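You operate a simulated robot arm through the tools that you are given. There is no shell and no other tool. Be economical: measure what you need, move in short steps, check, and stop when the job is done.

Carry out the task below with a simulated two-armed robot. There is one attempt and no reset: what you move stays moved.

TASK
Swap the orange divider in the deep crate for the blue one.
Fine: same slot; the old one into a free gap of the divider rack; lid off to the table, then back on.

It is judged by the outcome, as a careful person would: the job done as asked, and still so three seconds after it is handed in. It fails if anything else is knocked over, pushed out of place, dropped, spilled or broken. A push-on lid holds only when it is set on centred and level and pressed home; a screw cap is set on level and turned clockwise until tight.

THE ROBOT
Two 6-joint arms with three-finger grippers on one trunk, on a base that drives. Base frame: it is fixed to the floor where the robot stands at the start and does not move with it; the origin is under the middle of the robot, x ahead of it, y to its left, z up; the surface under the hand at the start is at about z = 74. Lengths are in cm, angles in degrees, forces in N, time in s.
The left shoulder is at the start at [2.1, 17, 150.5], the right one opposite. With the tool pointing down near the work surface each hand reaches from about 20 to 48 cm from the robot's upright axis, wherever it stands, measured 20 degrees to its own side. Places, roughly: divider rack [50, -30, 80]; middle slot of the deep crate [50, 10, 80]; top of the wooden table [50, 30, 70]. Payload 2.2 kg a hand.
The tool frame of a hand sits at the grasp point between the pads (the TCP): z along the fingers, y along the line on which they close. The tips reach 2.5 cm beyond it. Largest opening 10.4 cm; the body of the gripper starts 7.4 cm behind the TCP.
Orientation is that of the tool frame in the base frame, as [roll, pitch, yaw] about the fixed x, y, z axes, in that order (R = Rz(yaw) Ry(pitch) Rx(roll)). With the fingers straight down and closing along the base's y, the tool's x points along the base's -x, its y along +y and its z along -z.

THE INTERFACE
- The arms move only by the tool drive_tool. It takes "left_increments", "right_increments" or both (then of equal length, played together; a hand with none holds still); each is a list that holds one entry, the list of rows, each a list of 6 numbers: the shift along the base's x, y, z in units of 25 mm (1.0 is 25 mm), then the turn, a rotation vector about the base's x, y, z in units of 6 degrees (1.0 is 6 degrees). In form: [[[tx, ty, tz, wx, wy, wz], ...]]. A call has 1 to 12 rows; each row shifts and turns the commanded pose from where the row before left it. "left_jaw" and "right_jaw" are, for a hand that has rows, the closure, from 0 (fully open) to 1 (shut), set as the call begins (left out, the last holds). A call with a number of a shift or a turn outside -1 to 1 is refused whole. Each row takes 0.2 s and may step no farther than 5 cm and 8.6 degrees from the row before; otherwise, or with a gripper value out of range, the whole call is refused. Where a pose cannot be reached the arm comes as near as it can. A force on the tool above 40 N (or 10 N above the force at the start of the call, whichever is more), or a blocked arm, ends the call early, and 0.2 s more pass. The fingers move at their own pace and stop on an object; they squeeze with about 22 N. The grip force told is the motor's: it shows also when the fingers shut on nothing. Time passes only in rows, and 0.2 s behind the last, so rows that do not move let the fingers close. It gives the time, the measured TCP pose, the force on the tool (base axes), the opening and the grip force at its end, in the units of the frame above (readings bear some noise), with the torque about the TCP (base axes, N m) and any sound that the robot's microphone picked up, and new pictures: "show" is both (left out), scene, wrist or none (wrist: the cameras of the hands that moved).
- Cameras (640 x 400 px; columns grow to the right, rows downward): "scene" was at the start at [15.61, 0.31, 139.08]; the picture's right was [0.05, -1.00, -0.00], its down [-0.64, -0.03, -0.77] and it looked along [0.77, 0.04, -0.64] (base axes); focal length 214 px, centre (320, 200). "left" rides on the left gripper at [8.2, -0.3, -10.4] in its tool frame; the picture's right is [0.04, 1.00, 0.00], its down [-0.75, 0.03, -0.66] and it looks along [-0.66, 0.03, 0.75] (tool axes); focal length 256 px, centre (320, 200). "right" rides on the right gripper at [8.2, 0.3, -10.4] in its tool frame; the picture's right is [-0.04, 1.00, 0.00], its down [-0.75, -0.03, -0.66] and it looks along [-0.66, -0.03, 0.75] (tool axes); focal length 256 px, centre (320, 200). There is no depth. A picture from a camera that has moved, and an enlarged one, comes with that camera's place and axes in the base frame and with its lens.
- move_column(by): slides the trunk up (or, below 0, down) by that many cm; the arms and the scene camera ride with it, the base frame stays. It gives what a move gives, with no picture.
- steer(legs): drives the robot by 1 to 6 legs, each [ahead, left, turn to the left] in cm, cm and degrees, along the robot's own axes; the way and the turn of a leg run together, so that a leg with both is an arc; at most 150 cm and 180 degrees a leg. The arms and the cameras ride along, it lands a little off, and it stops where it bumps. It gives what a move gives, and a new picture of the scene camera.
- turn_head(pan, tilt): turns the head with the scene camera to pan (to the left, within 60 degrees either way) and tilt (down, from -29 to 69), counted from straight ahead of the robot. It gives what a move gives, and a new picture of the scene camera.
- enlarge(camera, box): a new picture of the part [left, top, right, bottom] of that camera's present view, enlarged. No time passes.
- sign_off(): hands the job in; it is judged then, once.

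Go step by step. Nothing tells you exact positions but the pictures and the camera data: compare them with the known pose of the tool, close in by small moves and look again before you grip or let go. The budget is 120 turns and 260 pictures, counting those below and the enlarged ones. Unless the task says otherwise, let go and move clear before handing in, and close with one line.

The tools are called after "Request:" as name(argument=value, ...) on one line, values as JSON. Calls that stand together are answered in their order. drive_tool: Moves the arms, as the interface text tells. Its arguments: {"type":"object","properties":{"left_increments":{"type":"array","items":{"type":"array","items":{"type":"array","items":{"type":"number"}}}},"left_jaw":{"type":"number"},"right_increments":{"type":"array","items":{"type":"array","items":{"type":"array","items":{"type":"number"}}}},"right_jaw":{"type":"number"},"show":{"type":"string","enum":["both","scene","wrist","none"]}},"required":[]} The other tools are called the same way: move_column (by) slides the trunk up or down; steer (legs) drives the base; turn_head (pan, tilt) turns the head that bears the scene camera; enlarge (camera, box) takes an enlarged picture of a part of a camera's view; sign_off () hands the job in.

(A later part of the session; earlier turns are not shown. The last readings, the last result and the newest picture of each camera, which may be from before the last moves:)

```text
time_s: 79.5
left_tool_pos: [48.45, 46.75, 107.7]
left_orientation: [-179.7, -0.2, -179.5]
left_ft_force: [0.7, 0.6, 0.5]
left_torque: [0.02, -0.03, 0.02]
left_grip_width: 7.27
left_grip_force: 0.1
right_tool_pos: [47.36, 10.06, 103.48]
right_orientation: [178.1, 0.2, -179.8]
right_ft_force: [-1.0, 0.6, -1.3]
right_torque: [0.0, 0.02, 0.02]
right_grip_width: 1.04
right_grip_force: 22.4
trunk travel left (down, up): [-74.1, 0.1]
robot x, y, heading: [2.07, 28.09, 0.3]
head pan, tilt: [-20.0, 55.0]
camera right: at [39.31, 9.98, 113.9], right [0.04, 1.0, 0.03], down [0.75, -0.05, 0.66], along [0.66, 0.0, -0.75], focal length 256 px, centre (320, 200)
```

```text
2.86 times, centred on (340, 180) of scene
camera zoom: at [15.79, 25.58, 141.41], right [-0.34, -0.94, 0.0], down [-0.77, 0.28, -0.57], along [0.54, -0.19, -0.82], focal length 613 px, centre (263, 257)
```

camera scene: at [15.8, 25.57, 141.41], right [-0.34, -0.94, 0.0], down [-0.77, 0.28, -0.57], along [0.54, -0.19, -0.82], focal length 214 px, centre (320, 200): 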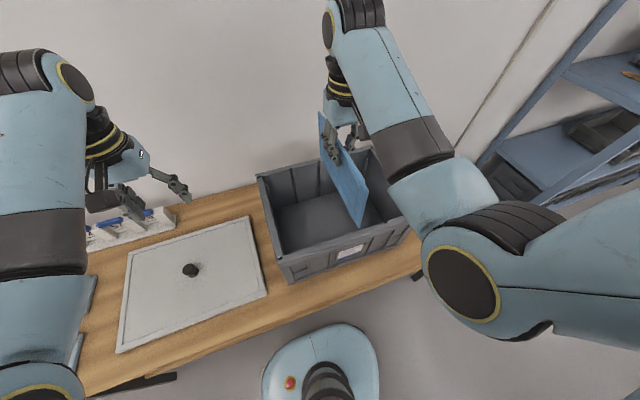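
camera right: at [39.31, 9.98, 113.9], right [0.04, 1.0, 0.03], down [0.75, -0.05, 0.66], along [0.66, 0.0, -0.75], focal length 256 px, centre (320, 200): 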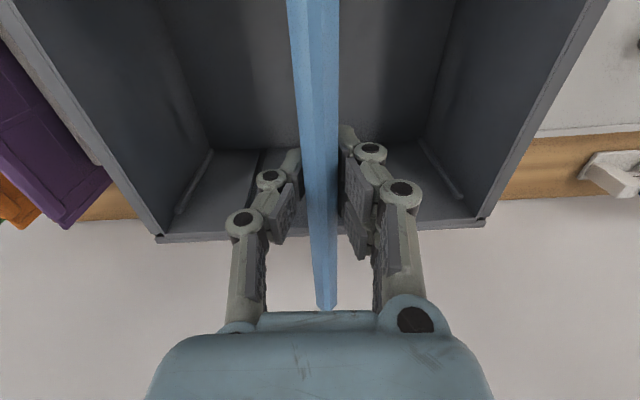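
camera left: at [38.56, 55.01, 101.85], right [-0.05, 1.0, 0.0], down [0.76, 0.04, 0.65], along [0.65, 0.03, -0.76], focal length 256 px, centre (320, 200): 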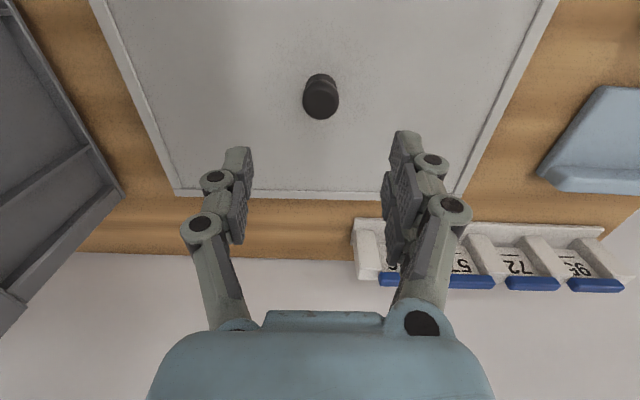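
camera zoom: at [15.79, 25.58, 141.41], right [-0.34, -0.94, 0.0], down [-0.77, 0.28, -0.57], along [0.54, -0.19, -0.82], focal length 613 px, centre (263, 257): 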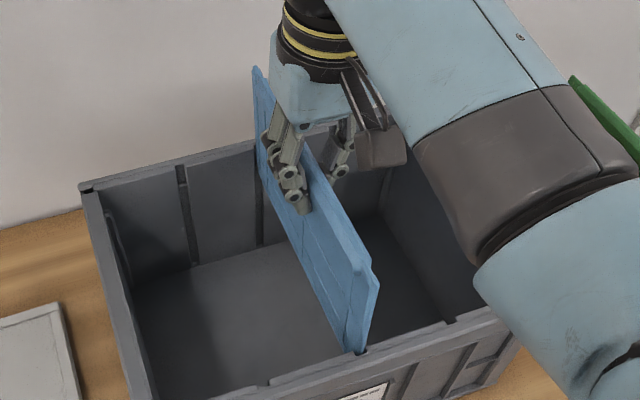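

Both ends are tracking the middle grooves. Continuing down.

Request:
drive_tool(right_increments=[[[0, 0, -0.3, 0, 0, 0], [0, 0, -0.3, 0, 0, 0], [0, 0, -0.3, 0, 0, 0], [0, 0, -0.3, 0, 0, 0], [0, 0, -0.3, 0, 0, 0], [0, 0, -0.3, 0, 0, 0], [0, 0, -0.3, 0, 0, 0], [0, 0, -0.3, 0, 0, 0], [0, 0, -0.3, 0, 0, 0], [0, 0, 0, 0, 0, 0]]], show="wrist")

Request:
enlarge(camera="scene", box=[280, 110, 400, 250])

```text
time_s: 81.7
left_tool_pos: [48.44, 46.81, 107.71]
left_orientation: [-179.7, -0.3, -179.6]
left_ft_force: [0.1, 0.0, 0.1]
left_torque: [-0.01, -0.01, 0.01]
left_grip_width: 7.29
left_grip_force: 0.1
right_tool_pos: [47.44, 10.23, 96.93]
right_orientation: [178.2, 0.1, -179.9]
right_ft_force: [0.3, -0.2, -0.6]
right_torque: [0.06, -0.02, -0.02]
right_grip_width: 1.02
right_grip_force: 21.8
trunk travel left (down, up): [-74.1, 0.1]
robot x, y, heading: [1.89, 27.96, 0.2]
head pan, tilt: [-20.0, 55.0]
camera right: at [39.37, 10.07, 107.21], right [0.04, 1.0, 0.03], down [0.75, -0.05, 0.66], along [0.66, 0.0, -0.75], focal length 256 px, centre (320, 200)
```

right: 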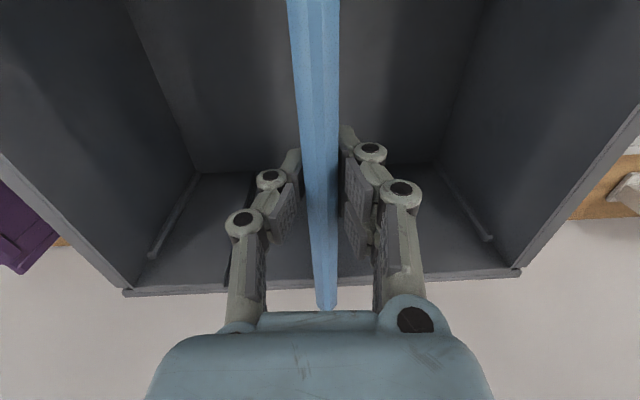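

```text
2.86 times, centred on (340, 180) of scene
camera zoom: at [15.79, 25.58, 141.41], right [-0.34, -0.94, 0.0], down [-0.77, 0.28, -0.57], along [0.54, -0.19, -0.82], focal length 613 px, centre (263, 257)
```

zoom: 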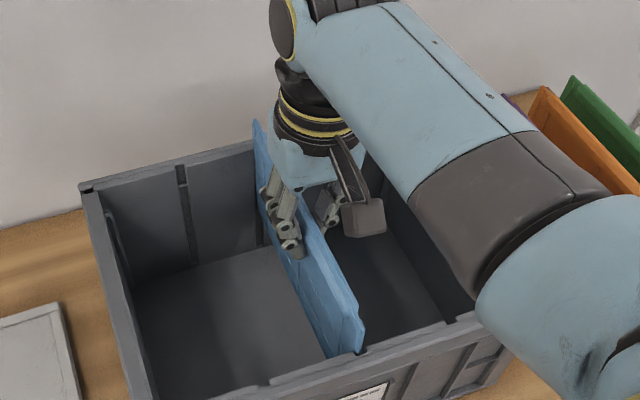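

Sliding freely. I lower the last few centimetres until it bottoms.

Request:
drive_tool(right_increments=[[[0, 0, -0.3, 0, 0, 0], [0, 0, -0.3, 0, 0, 0], [0, 0, -0.3, 0, 0, 0], [0, 0, -0.3, 0, 0, 0], [0, 0, -0.3, 0, 0, 0], [0, 0, -0.3, 0, 0, 0], [0, 0, -0.2, 0, 0, 0], [0, 0, -0.15, 0, 0, 0], [0, 0, -0.15, 0, 0, 0], [0, 0, -0.15, 0, 0, 0], [0, 0, -0.15, 0, 0, 0], [0, 0, 0, 0, 0, 0]]], show="wrist")

Request:
enlarge(camera="scene", box=[280, 110, 400, 250])

```text
time_s: 84.2
left_tool_pos: [48.54, 46.7, 107.75]
left_orientation: [-179.7, -0.3, -179.6]
left_ft_force: [0.0, -0.5, 0.1]
left_torque: [0.0, -0.02, -0.04]
left_grip_width: 7.27
left_grip_force: 0.1
right_tool_pos: [47.3, 10.0, 90.23]
right_orientation: [178.1, 0.1, -179.8]
right_ft_force: [0.6, -0.3, -0.8]
right_torque: [0.04, 0.02, -0.04]
right_grip_width: 0.96
right_grip_force: 21.8
trunk travel left (down, up): [-74.1, 0.1]
robot x, y, heading: [1.87, 28.06, 0.2]
head pan, tilt: [-20.0, 55.0]
camera right: at [39.25, 9.98, 100.65], right [0.04, 1.0, 0.03], down [0.75, -0.05, 0.66], along [0.66, 0.0, -0.75], focal length 256 px, centre (320, 200)
```

right: 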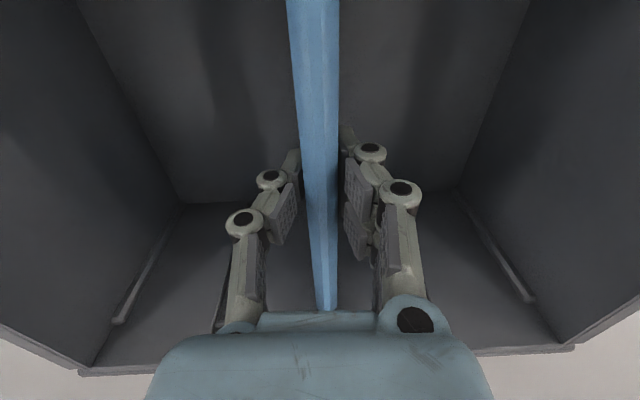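

```text
2.86 times, centred on (340, 180) of scene
camera zoom: at [15.79, 25.57, 141.41], right [-0.34, -0.94, 0.0], down [-0.77, 0.28, -0.57], along [0.54, -0.19, -0.82], focal length 613 px, centre (263, 257)
```

zoom: 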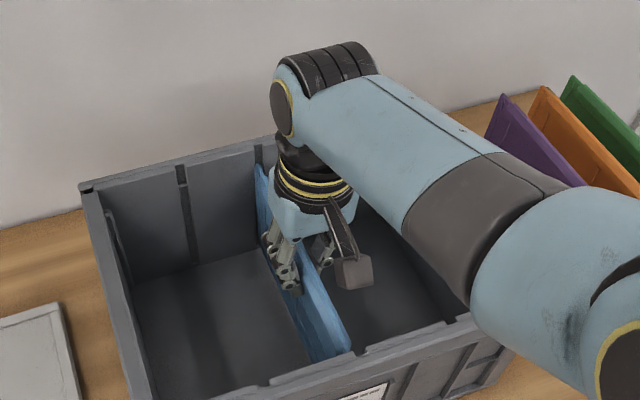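

Request:
drive_tool(right_increments=[[[0, 0, -0.1, 0, 0, 0], [0, 0, -0.1, 0, 0, 0], [0, 0, -0.1, 0, 0, 0], [0, 0, -0.1, 0, 0, 0], [0, 0, -0.1, 0, 0, 0], [0, 0, -0.1, 0, 0, 0]]], show="none")

```text
time_s: 85.7
left_tool_pos: [48.45, 46.68, 107.82]
left_orientation: [-179.7, -0.2, -179.6]
left_ft_force: [-0.9, 0.4, -0.1]
left_torque: [-0.01, 0.0, 0.03]
left_grip_width: 7.29
left_grip_force: 0.0
right_tool_pos: [47.41, 10.02, 88.91]
right_orientation: [178.1, 0.3, -179.8]
right_ft_force: [0.0, -4.2, 9.3]
right_torque: [-0.16, -0.09, -0.41]
right_grip_width: 0.9
right_grip_force: 21.8
trunk travel left (down, up): [-74.1, 0.1]
robot x, y, heading: [2.08, 27.89, 0.0]
head pan, tilt: [-20.0, 55.0]
```

Request:
drive_tool(right_increments=[[[0, 0, -0.1, 0, 0, 0], [0, 0, -0.1, 0, 0, 0], [0, 0, 0, 0, 0, 0]]], show="wrist")

Request:
enlarge(camera="scene", box=[280, 110, 400, 250])

```text
time_s: 86.5
left_tool_pos: [48.43, 46.71, 107.78]
left_orientation: [-179.7, -0.2, -179.6]
left_ft_force: [0.8, -0.9, 0.3]
left_torque: [-0.01, 0.0, 0.01]
left_grip_width: 7.27
left_grip_force: 0.0
right_tool_pos: [47.44, 10.02, 88.4]
right_orientation: [178.1, 0.3, -179.8]
right_ft_force: [1.5, -3.3, 16.0]
right_torque: [-0.39, -0.06, -0.02]
right_grip_width: 0.65
right_grip_force: 22.0
trunk travel left (down, up): [-74.1, 0.1]
robot x, y, heading: [1.98, 28.21, 0.1]
head pan, tilt: [-20.0, 55.0]
camera right: at [39.31, 10.02, 98.74], right [0.04, 1.0, 0.03], down [0.75, -0.05, 0.66], along [0.66, 0.0, -0.75], focal length 256 px, centre (320, 200)
```

right: 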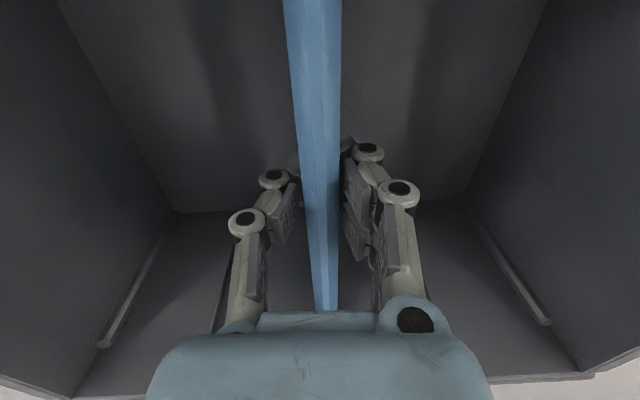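

```text
2.86 times, centred on (340, 180) of scene
camera zoom: at [15.68, 25.59, 141.43], right [-0.34, -0.94, 0.0], down [-0.77, 0.28, -0.57], along [0.54, -0.19, -0.82], focal length 613 px, centre (263, 257)
```

zoom: 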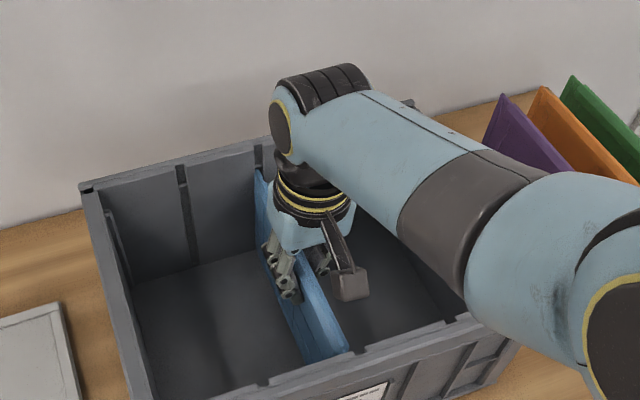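

It is seated, with the same slip signature as the orange. I open and rise straight.

Request:
drive_tool(right_increments=[[[0, 0, 0.08, 0, 0, 0], [0, 0, 0, 0, 0, 0], [0, 0, 0, 0, 0, 0], [0, 0, 0.5, 0, 0, 0], [0, 0, 0.6, 0, 0, 0], [0, 0, 0.8, 0, 0, 0], [0, 0, 0.8, 0, 0, 0], [0, 0, 0.9, 0, 0, 0], [0, 0, 0.9, 0, 0, 0], [0, 0, 0.9, 0, 0, 0], [0.1, 0, 0.9, 0, 0, 0]]], right_jaw=0.5)

Request:
enlarge(camera="scene", box=[250, 120, 420, 290])

Request:
enlarge(camera="right", box=[160, 0, 480, 240])

```text
time_s: 88.8
left_tool_pos: [48.38, 46.77, 107.73]
left_orientation: [-179.6, -0.3, -179.6]
left_ft_force: [0.6, -0.8, 0.1]
left_torque: [0.0, -0.03, 0.03]
left_grip_width: 7.29
left_grip_force: 0.1
right_tool_pos: [47.72, 10.21, 104.31]
right_orientation: [178.1, 0.1, -179.8]
right_ft_force: [0.0, -0.2, -0.3]
right_torque: [0.0, -0.04, -0.01]
right_grip_width: 5.2
right_grip_force: 0.1
trunk travel left (down, up): [-74.1, 0.1]
robot x, y, heading: [1.74, 27.87, 0.1]
head pan, tilt: [-20.0, 55.0]
camera scene: at [15.79, 25.6, 141.41], right [-0.34, -0.94, 0.0], down [-0.77, 0.28, -0.57], along [0.54, -0.19, -0.82], focal length 214 px, centre (320, 200)
camera right: at [39.68, 10.03, 114.72], right [0.04, 1.0, 0.03], down [0.75, -0.05, 0.66], along [0.66, 0.0, -0.75], focal length 256 px, centre (320, 200)
```

scene: 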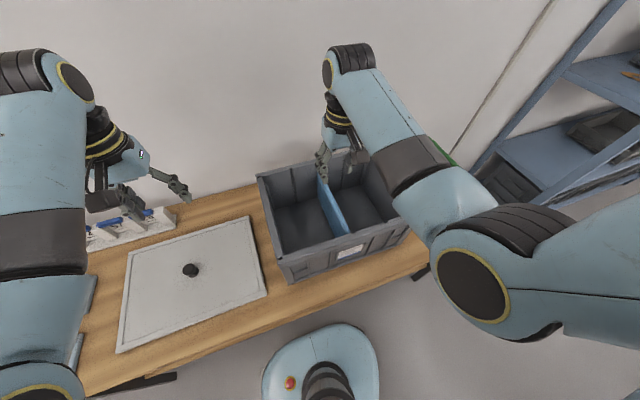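
right: 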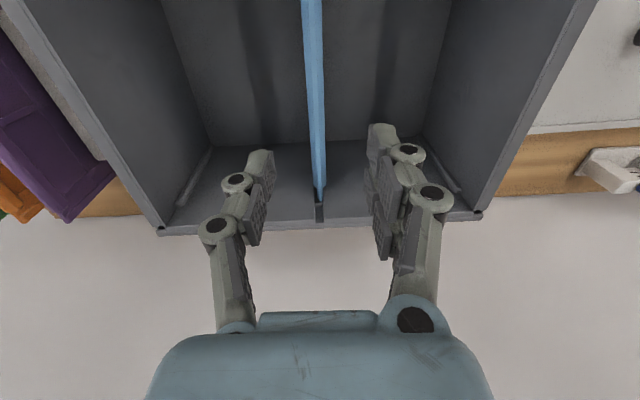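

```text
2.35 times, centred on (335, 205) of scene
camera zoom: at [15.79, 25.6, 141.41], right [-0.34, -0.94, 0.0], down [-0.77, 0.28, -0.57], along [0.54, -0.19, -0.82], focal length 505 px, centre (285, 188)
```

zoom: 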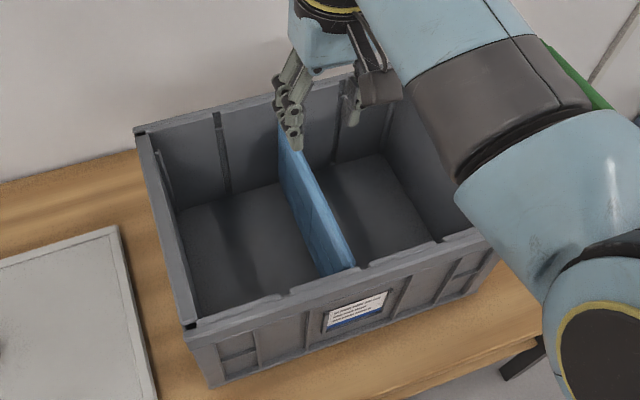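

```text
1.67 times, centred on (320, 120) of right
camera zoom: at [39.68, 10.03, 114.72], right [0.04, 1.0, 0.03], down [0.75, -0.05, 0.66], along [0.66, 0.0, -0.75], focal length 427 px, centre (320, 333)
```

zoom: 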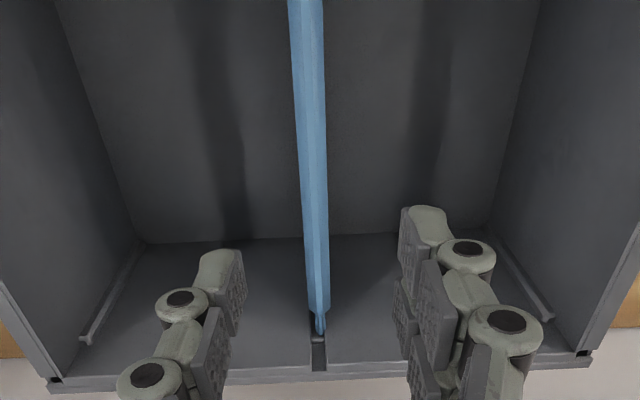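

Blue is down in the middle grooves, below the rim. Next comes the lid: I move the right hand outward and drive left so the left hand is over the knob.

Request:
drive_tool(right_increments=[[[0, -0.8, 0.2, -0.1, 0, 0], [0, -0.8, 0.2, -0.1, 0, 0], [0, -0.8, 0.2, -0.1, 0, 0], [0, -0.8, 0, 0, 0, 0], [0, -0.8, 0, 0, 0, 0], [0, -0.8, 0, 0, 0, 0]]], show="none")

Request:
steer(legs=[[0, 8.5, 0]])

Request:
drive_tool(left_increments=[[[-0.3, 0, -0.6, 0, 0, 0], [-0.3, 0, -0.6, 0, 0, 0], [0, 0, -0.6, 0, 0, 0], [0, 0, -0.6, 0, 0, 0], [0, 0, -0.6, 0, 0, 0], [0, 0, -0.6, 0, 0, 0]]], show="wrist")

```text
time_s: 90.2
left_tool_pos: [48.44, 46.69, 107.87]
left_orientation: [-179.7, -0.3, -179.6]
left_ft_force: [-0.8, -0.1, -0.3]
left_torque: [0.05, -0.01, -0.01]
left_grip_width: 7.28
left_grip_force: 0.1
right_tool_pos: [47.68, -2.03, 105.54]
right_orientation: [179.8, 0.2, -179.7]
right_ft_force: [0.4, -0.3, -0.7]
right_torque: [0.0, -0.02, -0.02]
right_grip_width: 5.22
right_grip_force: 0.0
trunk travel left (down, up): [-74.1, 0.1]
robot x, y, heading: [1.7, 27.97, 0.3]
head pan, tilt: [-20.0, 55.0]
```

```text
time_s: 91.3
left_tool_pos: [48.5, 55.12, 107.83]
left_orientation: [-179.6, -0.2, -179.8]
left_ft_force: [0.5, 0.9, 0.0]
left_torque: [-0.06, -0.02, 0.0]
left_grip_width: 7.28
left_grip_force: 0.0
right_tool_pos: [47.53, 6.6, 105.72]
right_orientation: [180.0, 0.1, 180.0]
right_ft_force: [0.2, 0.7, -0.1]
right_torque: [-0.03, -0.02, 0.03]
right_grip_width: 5.17
right_grip_force: 0.1
trunk travel left (down, up): [-74.1, 0.1]
robot x, y, heading: [2.04, 36.88, 0.4]
head pan, tilt: [-20.0, 55.0]
camera scene: at [15.75, 34.08, 141.41], right [-0.34, -0.94, 0.0], down [-0.77, 0.28, -0.57], along [0.54, -0.2, -0.82], focal length 214 px, centre (320, 200)
```

scene: 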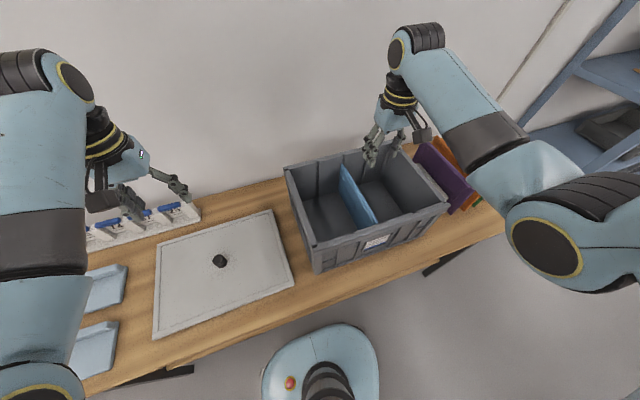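

```text
time_s: 92.7
left_tool_pos: [47.07, 55.14, 98.73]
left_orientation: [-179.8, -0.2, -179.8]
left_ft_force: [0.1, -0.1, 0.7]
left_torque: [-0.01, 0.02, 0.03]
left_grip_width: 7.27
left_grip_force: 0.0
right_tool_pos: [47.64, 6.47, 105.65]
right_orientation: [179.9, 0.1, -179.9]
right_ft_force: [1.1, -0.1, 0.1]
right_torque: [0.0, 0.0, 0.02]
right_grip_width: 5.19
right_grip_force: 0.0
trunk travel left (down, up): [-74.1, 0.1]
robot x, y, heading: [2.03, 36.68, -0.1]
head pan, tilt: [-20.0, 55.0]
camera left: at [38.97, 54.88, 109.13], right [-0.05, 1.0, -0.01], down [0.76, 0.04, 0.65], along [0.65, 0.03, -0.76], focal length 256 px, centre (320, 200)
```

left: 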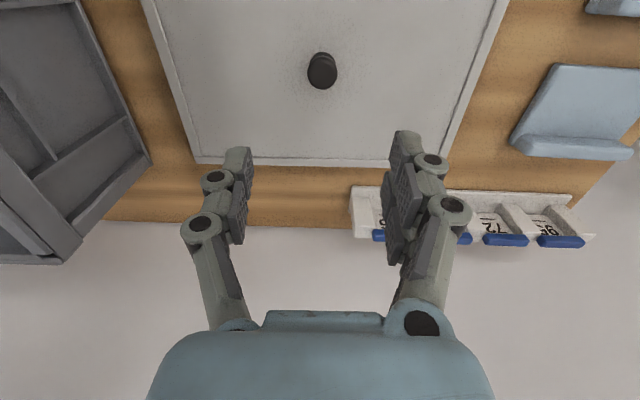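

The lid hasn't moved and isn't turned. I descend onto the knob at the release pose (46.6, 55.15, 78.4).

Request:
drive_tool(left_increments=[[[-0.09, 0, -0.9, 0, 0, 0], [-0.09, 0, -0.9, 0, 0, 0], [0, 0, -0.9, 0, 0, 0], [0, 0, -0.9, 0, 0, 0], [0, 0, -0.9, 0, 0, 0], [0, 0, -0.9, 0, 0, 0], [0, 0, -0.8, 0, 0, 0], [0, 0, -0.8, 0, 0, 0], [0, 0, -0.7, 0, 0, 0], [0, 0, 0, 0, 0, 0]]], left_jaw=0.4, show="wrist")

```text
time_s: 94.9
left_tool_pos: [44.8, 55.35, 81.88]
left_orientation: [-179.6, -0.3, -179.7]
left_ft_force: [-0.1, -0.4, 0.0]
left_torque: [0.01, -0.02, 0.03]
left_grip_width: 6.23
left_grip_force: 0.0
left hand out of reach, approached as far as the arm can: row 8, 9
right_tool_pos: [47.54, 6.54, 105.71]
right_orientation: [-180.0, 0.0, -180.0]
right_ft_force: [-0.2, -0.1, -0.3]
right_torque: [0.01, 0.0, -0.01]
right_grip_width: 5.23
right_grip_force: 0.0
trunk travel left (down, up): [-74.1, 0.1]
robot x, y, heading: [2.25, 36.64, 0.2]
head pan, tilt: [-20.0, 55.0]
camera left: at [36.7, 55.17, 92.23], right [-0.05, 1.0, -0.01], down [0.76, 0.04, 0.65], along [0.65, 0.03, -0.76], focal length 256 px, centre (320, 200)
```

left: 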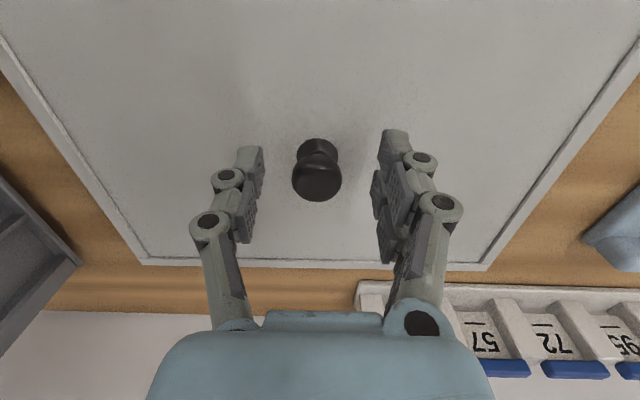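

The raised trunk limits the downward reach. I lift the hand a bit, lower the trunk 4.4 cm back, and then approach again.

Request:
drive_tool(left_increments=[[[0, 0, 1, 0, 0, 0], [0, 0, 1, 0, 0, 0], [0, 0, 1, 0, 0, 0], [0, 0, 0, 0, 0, 0]]], show="none")

Request:
move_column(by=-4.4)

```text
time_s: 95.9
left_tool_pos: [44.66, 55.54, 89.17]
left_orientation: [-179.7, -0.3, -179.7]
left_ft_force: [0.5, 0.6, 1.1]
left_torque: [-0.02, 0.03, 0.02]
left_grip_width: 6.28
left_grip_force: 0.0
right_tool_pos: [47.64, 6.55, 105.74]
right_orientation: [179.9, 0.1, -179.9]
right_ft_force: [1.3, -0.6, 0.0]
right_torque: [0.0, 0.0, 0.02]
right_grip_width: 5.2
right_grip_force: 0.0
trunk travel left (down, up): [-74.1, 0.1]
robot x, y, heading: [2.21, 36.25, -0.2]
head pan, tilt: [-20.0, 55.0]
```

```text
time_s: 96.8
left_tool_pos: [44.73, 55.44, 84.84]
left_orientation: [-179.7, -0.4, -179.7]
left_ft_force: [-0.9, 0.1, -0.2]
left_torque: [-0.01, 0.0, 0.02]
left_grip_width: 6.22
left_grip_force: 0.1
right_tool_pos: [47.51, 6.47, 101.36]
right_orientation: [179.9, 0.1, -179.9]
right_ft_force: [0.1, -0.3, 0.3]
right_torque: [0.0, 0.02, 0.0]
right_grip_width: 5.19
right_grip_force: 0.0
trunk travel left (down, up): [-69.7, 4.5]
robot x, y, heading: [1.76, 36.83, 0.1]
head pan, tilt: [-20.0, 55.0]
```

Request:
drive_tool(left_increments=[[[0.4, -0.06, -0.3, 0, 0, 0], [0.35, -0.06, -0.4, 0, 0, 0], [0, 0, -0.4, 0, 0, 0], [0, 0, -0.4, 0, 0, 0], [0, 0, 0, 0, 0, 0]]], show="wrist")

```text
time_s: 98.0
left_tool_pos: [46.54, 55.22, 80.9]
left_orientation: [-179.7, -0.2, -179.7]
left_ft_force: [0.7, 0.9, -0.7]
left_torque: [-0.01, 0.01, 0.0]
left_grip_width: 6.21
left_grip_force: 0.1
right_tool_pos: [47.51, 6.51, 101.31]
right_orientation: [179.9, 0.2, -179.8]
right_ft_force: [-1.1, 0.0, -0.8]
right_torque: [0.0, -0.04, 0.03]
right_grip_width: 5.17
right_grip_force: 0.1
trunk travel left (down, up): [-69.7, 4.5]
robot x, y, heading: [1.54, 36.49, -0.3]
head pan, tilt: [-20.0, 55.0]
camera left: at [38.45, 55.04, 91.38], right [-0.05, 1.0, -0.01], down [0.76, 0.04, 0.65], along [0.65, 0.03, -0.76], focal length 256 px, centre (320, 200)
```

left: 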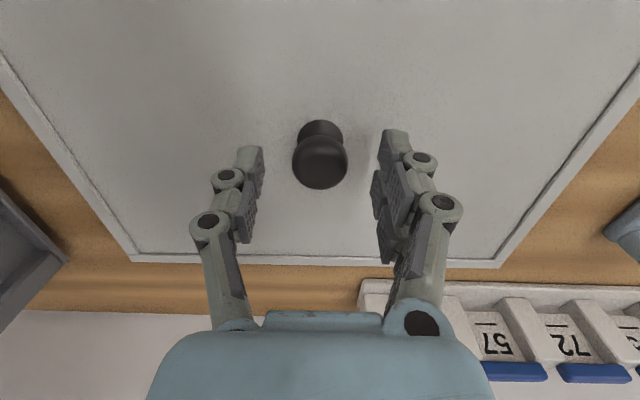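

Request:
drive_tool(left_increments=[[[0, 0, -0.35, 0, 0, 0], [0, 0, -0.35, 0, 0, 0], [0, 0, -0.28, 0, 0, 0], [0, 0, 0, 0, 0, 0]]], show="wrist")

Request:
enlarge(camera="left", box=[160, 60, 480, 260])

```text
time_s: 99.0
left_tool_pos: [46.41, 55.21, 78.79]
left_orientation: [-179.7, -0.3, -179.7]
left_ft_force: [-0.4, -1.2, -0.1]
left_torque: [-0.01, 0.02, -0.03]
left_grip_width: 6.27
left_grip_force: 0.1
right_tool_pos: [47.5, 6.52, 101.41]
right_orientation: [179.9, 0.2, -180.0]
right_ft_force: [-0.4, 0.5, 0.0]
right_torque: [-0.03, 0.03, -0.01]
right_grip_width: 5.19
right_grip_force: 0.1
trunk travel left (down, up): [-69.7, 4.5]
robot x, y, heading: [2.07, 36.59, 0.2]
head pan, tilt: [-20.0, 55.0]
camera left: at [38.31, 55.01, 89.19], right [-0.05, 1.0, -0.01], down [0.76, 0.04, 0.65], along [0.65, 0.03, -0.76], focal length 256 px, centre (320, 200)
```

left: 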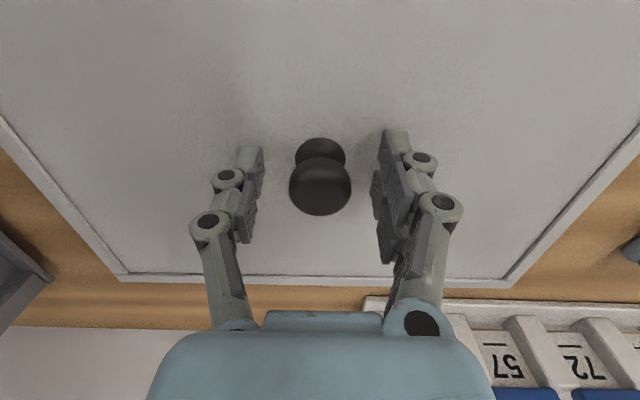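

```text
2.00 times, centred on (320, 160) of left
camera zoom: at [38.31, 55.01, 89.19], right [-0.05, 1.0, -0.01], down [0.76, 0.04, 0.65], along [0.65, 0.03, -0.76], focal length 512 px, centre (320, 280)
```

zoom: 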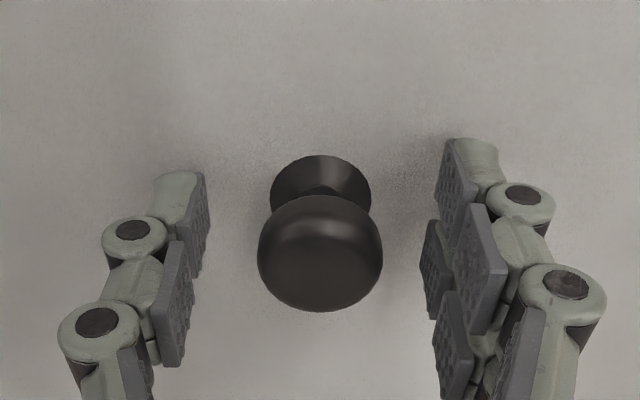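

Request:
drive_tool(left_increments=[[[0, 0, -0.15, 0, 0, 0], [0, 0, 0, 0, 0, 0]]], show="none")

Request:
drive_tool(left_increments=[[[0, 0, 0, 0, 0, 0], [0, 0, 0, 0, 0, 0], [0, 0, 0, 0, 0, 0], [0, 0, 0, 0, 0, 0], [0, 0, 0.2, 0, 0, 0], [0, 0, 0.3, 0, 0, 0], [0, 0, 0.5, 0, 0, 0], [0, 0, 0.5, 0, 0, 0]]], left_jaw=1, show="wrist")

```text
time_s: 99.6
left_tool_pos: [46.62, 55.31, 78.77]
left_orientation: [-179.6, -0.3, -179.7]
left_ft_force: [-1.0, 0.4, 0.0]
left_torque: [0.04, 0.02, -0.04]
left_grip_width: 6.23
left_grip_force: 0.0
left hand out of reach, approached as far as the arm can: row 1
right_tool_pos: [47.59, 6.45, 101.25]
right_orientation: [179.8, 0.1, 180.0]
right_ft_force: [0.1, -0.3, -0.2]
right_torque: [0.01, 0.0, -0.01]
right_grip_width: 5.21
right_grip_force: 0.1
trunk travel left (down, up): [-69.7, 4.5]
robot x, y, heading: [2.06, 36.26, -0.1]
head pan, tilt: [-20.0, 55.0]
```

```text
time_s: 101.4
left_tool_pos: [46.43, 55.2, 82.57]
left_orientation: [-179.7, -0.4, -179.6]
left_ft_force: [-0.1, 0.1, -3.2]
left_torque: [0.01, 0.04, -0.02]
left_grip_width: 3.12
left_grip_force: 22.0
right_tool_pos: [47.62, 6.5, 101.39]
right_orientation: [179.9, 0.2, -179.9]
right_ft_force: [0.9, 0.7, 0.1]
right_torque: [-0.01, 0.0, 0.05]
right_grip_width: 5.2
right_grip_force: 0.0
trunk travel left (down, up): [-69.7, 4.5]
robot x, y, heading: [1.49, 36.47, 0.1]
head pan, tilt: [-20.0, 55.0]
camera left: at [38.33, 55.0, 92.94], right [-0.05, 1.0, -0.01], down [0.76, 0.04, 0.65], along [0.65, 0.03, -0.76], focal length 256 px, centre (320, 200)
```

left: 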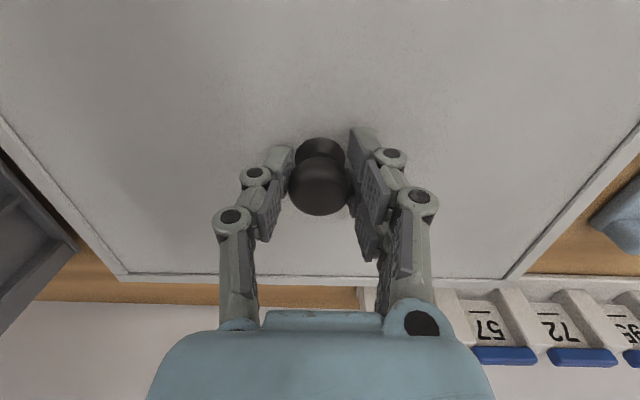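

Lid in hand and level. I raise it and drive right back to the crate.

Request:
drive_tool(left_increments=[[[0, 0, 0.8, 0, 0, 0], [0, 0, 0.9, 0, 0, 0], [0.05, 0, 0.9, 0, 0, 0], [0.05, 0, 0.9, 0, 0, 0], [0.1, 0, 0.9, 0, 0, 0], [0.1, 0, 0.9, 0, 0, 0], [0.1, 0, 0.9, 0, 0, 0], [0.1, 0, 0.9, 0, 0, 0], [0.05, 0, 0.9, 0, 0, 0], [0, 0, 0.6, 0, 0, 0]]], right_increments=[[[0, -0.3, 0.3, 0, 0, 0], [0, -0.3, 0.3, 0, 0, 0], [0, -0.3, 0.3, 0, 0, 0], [0, -0.3, 0, 0, 0, 0], [0, -0.3, 0, 0, 0, 0], [0, 0, 0, 0, 0, 0], [0, 0, 0, 0, 0, 0], [0, 0, 0, 0, 0, 0], [0, 0, 0, 0, 0, 0], [0, 0, 0, 0, 0, 0]]], show="scene")

```text
time_s: 103.6
left_tool_pos: [47.87, 55.19, 104.03]
left_orientation: [-179.7, -0.3, -179.7]
left_ft_force: [-0.5, 0.1, -3.0]
left_torque: [-0.01, 0.02, 0.01]
left_grip_width: 3.1
left_grip_force: 22.1
right_tool_pos: [47.53, 2.75, 103.54]
right_orientation: [179.9, 0.1, -179.9]
right_ft_force: [-0.6, 0.5, 0.0]
right_torque: [0.0, -0.03, -0.03]
right_grip_width: 5.16
right_grip_force: 0.1
trunk travel left (down, up): [-69.7, 4.5]
robot x, y, heading: [1.73, 36.23, 0.0]
head pan, tilt: [-20.0, 55.0]
camera scene: at [15.78, 33.94, 136.99], right [-0.34, -0.94, 0.0], down [-0.77, 0.28, -0.57], along [0.54, -0.19, -0.82], focal length 214 px, centre (320, 200)
```

scene: 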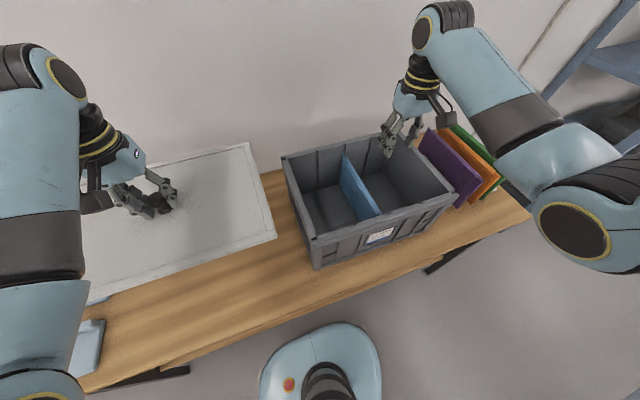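

Request:
steer(legs=[[0, -23, 0], [0, -22.5, 0]])

Request:
turn_head(pan=0, tilt=50)

Request:
enlarge(camera="left", box=[0, 0, 640, 400])

```text
time_s: 106.7
left_tool_pos: [48.07, 9.43, 104.05]
left_orientation: [-179.7, -0.2, -179.6]
left_ft_force: [0.4, -0.6, -3.3]
left_torque: [0.03, 0.01, 0.0]
left_grip_width: 3.13
left_grip_force: 22.3
right_tool_pos: [47.67, -43.0, 103.6]
right_orientation: [179.8, 0.1, 180.0]
right_ft_force: [0.7, 0.5, -0.5]
right_torque: [-0.01, -0.01, -0.02]
right_grip_width: 5.18
right_grip_force: 0.1
trunk travel left (down, up): [-69.7, 4.5]
robot x, y, heading: [2.04, -8.95, 0.1]
head pan, tilt: [-20.0, 55.0]
camera scene: at [15.92, -11.83, 136.99], right [-0.34, -0.94, 0.0], down [-0.77, 0.28, -0.57], along [0.54, -0.19, -0.82], focal length 214 px, centre (320, 200)
```

scene: 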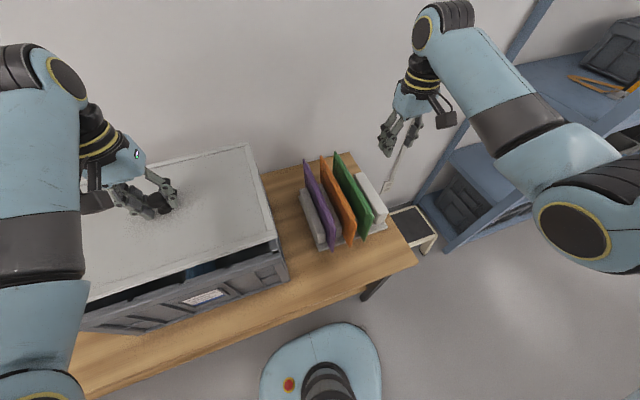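

```text
time_s: 107.5
left_tool_pos: [48.03, 9.55, 104.05]
left_orientation: [-179.7, -0.3, -179.8]
left_ft_force: [0.5, 0.8, -3.7]
left_torque: [0.0, 0.02, 0.01]
left_grip_width: 3.1
left_grip_force: 22.0
right_tool_pos: [47.68, -42.91, 103.62]
right_orientation: [179.9, 0.1, -179.9]
right_ft_force: [0.3, 0.4, 0.6]
right_torque: [-0.02, 0.02, -0.03]
right_grip_width: 5.21
right_grip_force: 0.1
trunk travel left (down, up): [-69.7, 4.5]
robot x, y, heading: [2.19, -9.09, 0.1]
head pan, tilt: [0.0, 50.0]
camera scene: at [16.83, -9.27, 137.64], right [0.0, -1.0, 0.0], down [-0.77, 0.0, -0.64], along [0.64, 0.0, -0.77], focal length 214 px, centre (320, 200)
```

scene: 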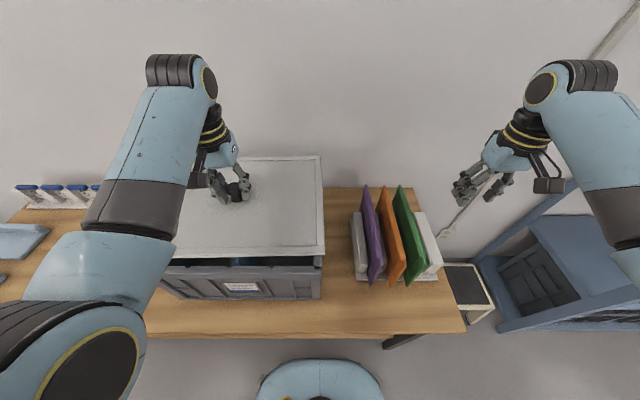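

```text
1.00 times, centred on (320, 200) of left (not enlarged: the box is as wide or as high as the picture)
camera zoom: at [39.93, 9.32, 114.4], right [-0.05, 1.0, -0.01], down [0.76, 0.04, 0.65], along [0.65, 0.03, -0.76], focal length 256 px, centre (320, 200)
```

zoom: 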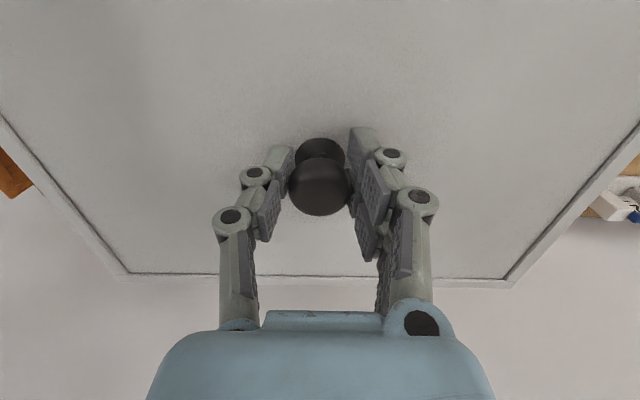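

Request:
drive_tool(left_increments=[[[-0.08, 0.07, -0.4, 0, 0, 0], [-0.08, 0, -0.4, 0, 0, 0], [0, 0, -0.4, 0, 0, 0], [0, 0, -0.3, 0, 0, 0], [0, 0, 0, 0, 0, 0]]])

Request:
enlarge(camera="scene", box=[140, 150, 340, 310])

```text
time_s: 108.7
left_tool_pos: [47.63, 9.58, 100.3]
left_orientation: [-179.8, -0.3, -179.7]
left_ft_force: [0.7, -0.2, -3.4]
left_torque: [-0.03, 0.05, -0.02]
left_grip_width: 3.1
left_grip_force: 21.9
right_tool_pos: [47.55, -43.12, 103.64]
right_orientation: [179.8, 0.0, 180.0]
right_ft_force: [0.3, 0.4, -0.1]
right_torque: [0.01, -0.01, 0.0]
right_grip_width: 5.2
right_grip_force: 0.1
trunk travel left (down, up): [-69.7, 4.5]
robot x, y, heading: [2.01, -9.26, 0.2]
head pan, tilt: [0.0, 50.0]
camera scene: at [16.84, -9.31, 137.64], right [0.0, -1.0, 0.0], down [-0.77, 0.0, -0.64], along [0.64, 0.0, -0.77], focal length 214 px, centre (320, 200)
camera left: at [39.52, 9.49, 110.65], right [-0.05, 1.0, -0.01], down [0.76, 0.04, 0.65], along [0.65, 0.03, -0.76], focal length 256 px, centre (320, 200)
```

scene: 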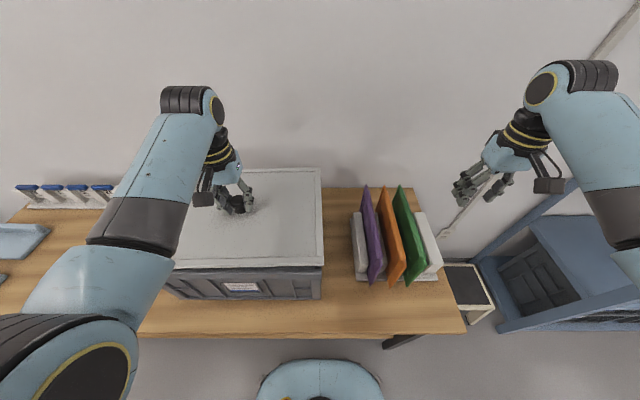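
left: 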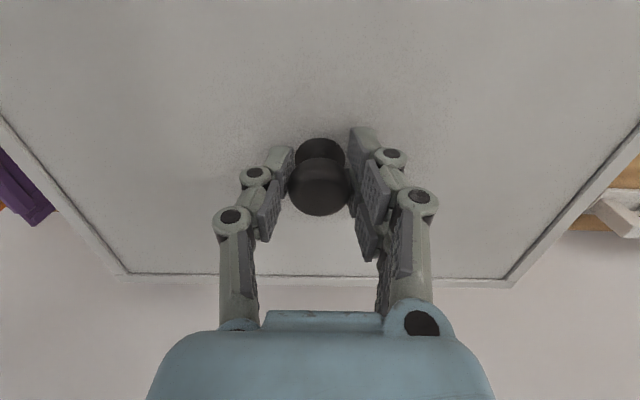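

```text
2.50 times, centred on (240, 230) of scene
camera zoom: at [16.84, -9.31, 137.64], right [0.0, -1.0, 0.0], down [-0.77, 0.0, -0.64], along [0.64, 0.0, -0.77], focal length 536 px, centre (520, 125)
```

zoom: 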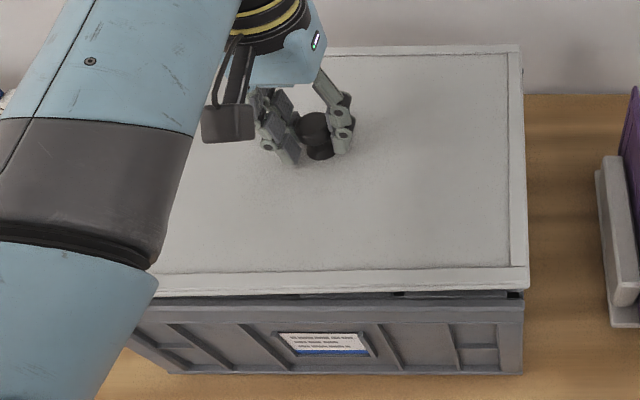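

The lid is aligned above the crate. I lower it gently onto the rim.

Request:
drive_tool(left_increments=[[[0, 0.03, -0.15, 0, 0, 0], [0, 0, -0.15, 0, 0, 0], [0, 0, -0.15, 0, 0, 0], [0, 0, -0.1, 0, 0, 0], [0, 0, -0.1, 0, 0, 0], [0, 0, -0.1, 0, 0, 0], [0, 0, -0.1, 0, 0, 0], [0, 0, -0.1, 0, 0, 0]]])

Request:
enlarge(camera="scene", box=[140, 150, 340, 310])

```text
time_s: 110.5
left_tool_pos: [47.67, 9.71, 98.02]
left_orientation: [-179.8, -0.1, -179.6]
left_ft_force: [-4.2, 3.1, 11.3]
left_torque: [0.03, -0.18, -0.05]
left_grip_width: 3.1
left_grip_force: 21.8
right_tool_pos: [47.6, -42.93, 103.63]
right_orientation: [179.9, 0.2, -179.8]
right_ft_force: [-0.2, 0.2, 0.1]
right_torque: [-0.02, 0.0, 0.0]
right_grip_width: 5.2
right_grip_force: 0.1
trunk travel left (down, up): [-69.7, 4.5]
robot x, y, heading: [2.21, -9.25, 0.1]
head pan, tilt: [0.0, 50.0]
camera scene: at [16.68, -9.28, 137.68], right [0.0, -1.0, 0.0], down [-0.77, 0.0, -0.64], along [0.64, 0.0, -0.77], focal length 214 px, centre (320, 200)
camera left: at [39.47, 9.56, 108.4], right [-0.05, 1.0, 0.0], down [0.76, 0.04, 0.65], along [0.65, 0.03, -0.76], focal length 256 px, centre (320, 200)
```

scene: 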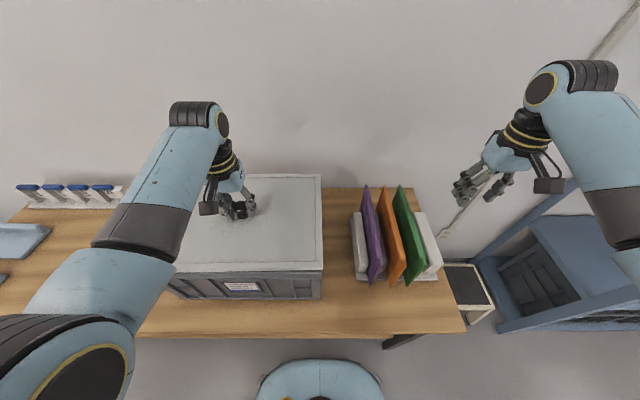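
left: 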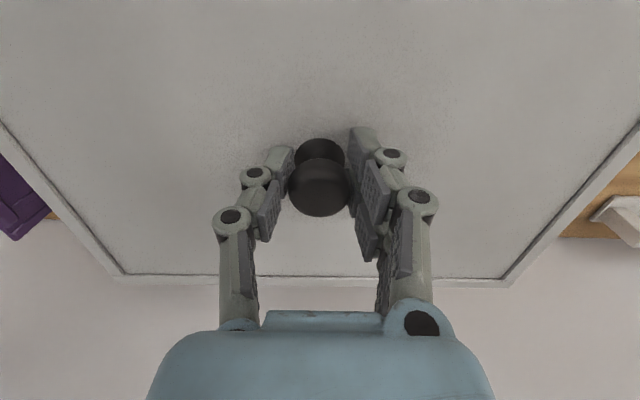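

```text
2.50 times, centred on (240, 230) of scene
camera zoom: at [16.68, -9.28, 137.68], right [0.0, -1.0, 0.0], down [-0.77, 0.0, -0.64], along [0.64, 0.0, -0.77], focal length 536 px, centre (520, 125)
```

zoom: 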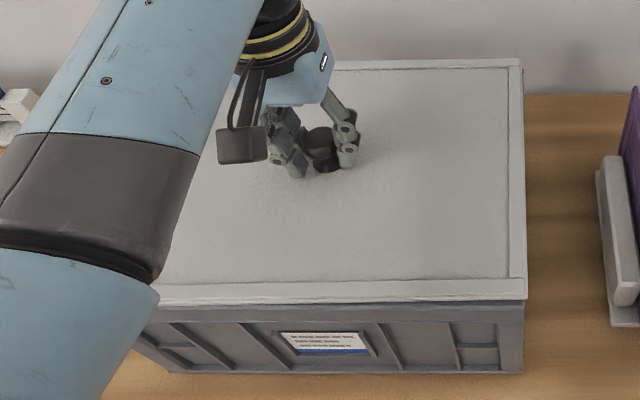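

Contact came at the expected height with the lid level. I press it home.

Request:
drive_tool(left_increments=[[[0, 0, -0.12, 0, 0, 0], [0, 0, -0.12, 0, 0, 0], [0, 0, -0.12, 0, 0, 0], [0, 0, -0.12, 0, 0, 0], [0, 0, -0.12, 0, 0, 0], [0, 0, 0, 0, 0, 0]]], show="wrist")

Request:
enlarge(camera="scene", box=[140, 150, 340, 310])

```text
time_s: 111.3
left_tool_pos: [47.68, 9.76, 97.61]
left_orientation: [-179.7, 0.1, -179.7]
left_ft_force: [-9.7, 0.8, 22.8]
left_torque: [0.34, 0.84, -0.08]
left_grip_width: 3.03
left_grip_force: 22.4
right_tool_pos: [47.43, -43.03, 103.71]
right_orientation: [179.8, 0.3, -179.8]
right_ft_force: [1.0, 0.7, -0.9]
right_torque: [-0.01, 0.01, -0.03]
right_grip_width: 5.23
right_grip_force: 0.1
trunk travel left (down, up): [-69.7, 4.5]
robot x, y, heading: [1.98, -9.03, 0.1]
head pan, tilt: [0.0, 50.0]
stopped in row 4 (left hand): the force on the tool passed its limit at 44 N (the readings are from after the stop); the commanded pose is now the measured one
camera left: at [39.48, 9.58, 107.89], right [-0.05, 1.0, 0.0], down [0.75, 0.04, 0.66], along [0.66, 0.03, -0.75], focal length 256 px, centre (320, 200)
```

left: 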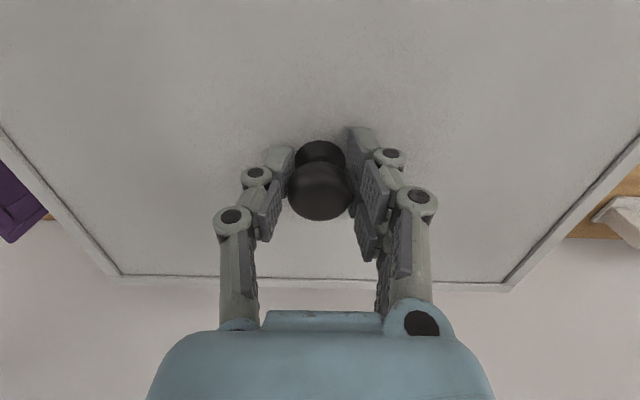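

```text
2.50 times, centred on (240, 230) of scene
camera zoom: at [16.51, -9.37, 137.69], right [0.0, -1.0, 0.0], down [-0.76, 0.0, -0.64], along [0.64, 0.0, -0.76], focal length 536 px, centre (520, 125)
```

zoom: 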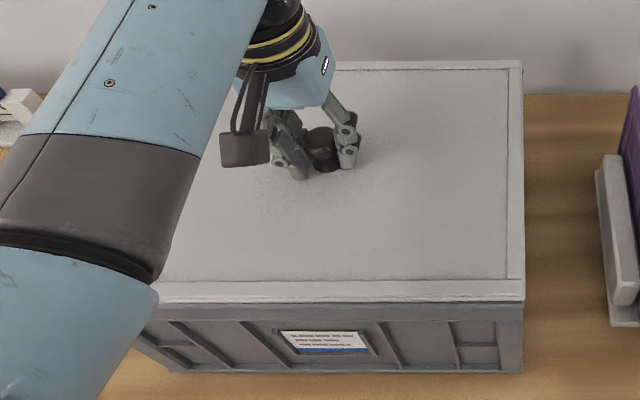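

The lid looks seated. To be sure it is home, I let go, rise, close the fingers and press straight down on the knob.

Request:
drive_tool(left_increments=[[[0, 0, 0.08, 0, 0, 0], [0, 0, 0, 0, 0, 0], [0, 0, 0, 0, 0, 0], [0, 0, 0.5, 0, 0, 0], [0, 0, 0.6, 0, 0, 0], [0, 0, 0.8, 0, 0, 0], [0, 0, 0.5, 0, 0, 0]]], left_jaw=0.35, show="none")

Request:
drive_tool(left_increments=[[[0, 0, 0, 0, 0, 0], [0, 0, 0, 0, 0, 0], [0, 0, 0, 0, 0, 0], [0, 0, 0, 0, 0, 0], [0, 0, 0, 0, 0, 0]]], left_jaw=1)

```text
time_s: 112.9
left_tool_pos: [47.79, 9.73, 103.64]
left_orientation: [-179.8, -0.1, -179.7]
left_ft_force: [0.4, 0.4, 0.6]
left_torque: [-0.02, 0.0, 0.02]
left_grip_width: 6.76
left_grip_force: 0.0
right_tool_pos: [47.6, -42.93, 103.55]
right_orientation: [179.9, 0.1, -179.9]
right_ft_force: [0.3, -1.0, -0.1]
right_torque: [0.01, 0.01, -0.02]
right_grip_width: 5.21
right_grip_force: 0.1
trunk travel left (down, up): [-69.7, 4.5]
robot x, y, heading: [1.84, -8.83, 0.1]
head pan, tilt: [0.0, 50.0]
```

```text
time_s: 114.1
left_tool_pos: [47.84, 9.79, 103.66]
left_orientation: [-179.7, 0.0, -179.7]
left_ft_force: [0.8, -0.9, 0.6]
left_torque: [-0.04, 0.01, 0.01]
left_grip_width: 0.0
left_grip_force: 21.8
right_tool_pos: [47.72, -42.95, 103.51]
right_orientation: [179.9, 0.1, -179.9]
right_ft_force: [-0.8, 0.4, -0.5]
right_torque: [0.03, 0.02, 0.02]
right_grip_width: 5.21
right_grip_force: 0.0
trunk travel left (down, up): [-69.7, 4.5]
robot x, y, heading: [2.24, -8.95, -0.1]
head pan, tilt: [0.0, 50.0]
camera scene: at [16.81, -9.3, 137.65], right [0.0, -1.0, 0.0], down [-0.77, 0.0, -0.64], along [0.64, 0.0, -0.77], focal length 214 px, centre (320, 200)
camera left: at [39.69, 9.57, 113.92], right [-0.05, 1.0, 0.0], down [0.75, 0.04, 0.66], along [0.66, 0.03, -0.75], focal length 256 px, centre (320, 200)
```

scene: 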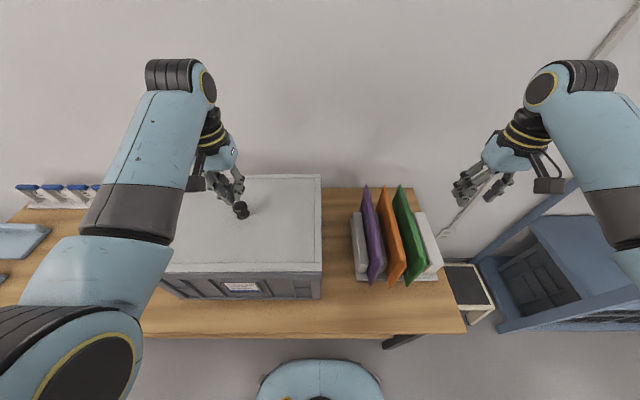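
left: 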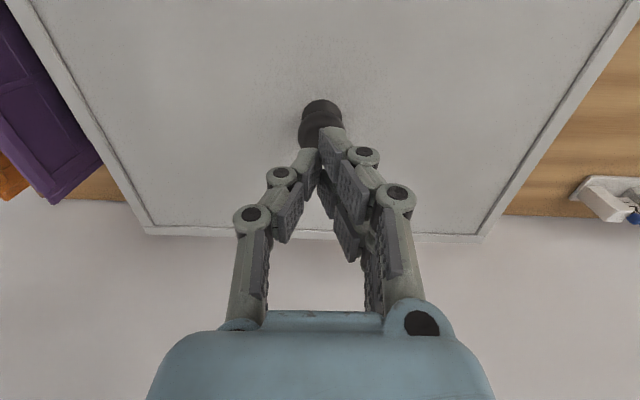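

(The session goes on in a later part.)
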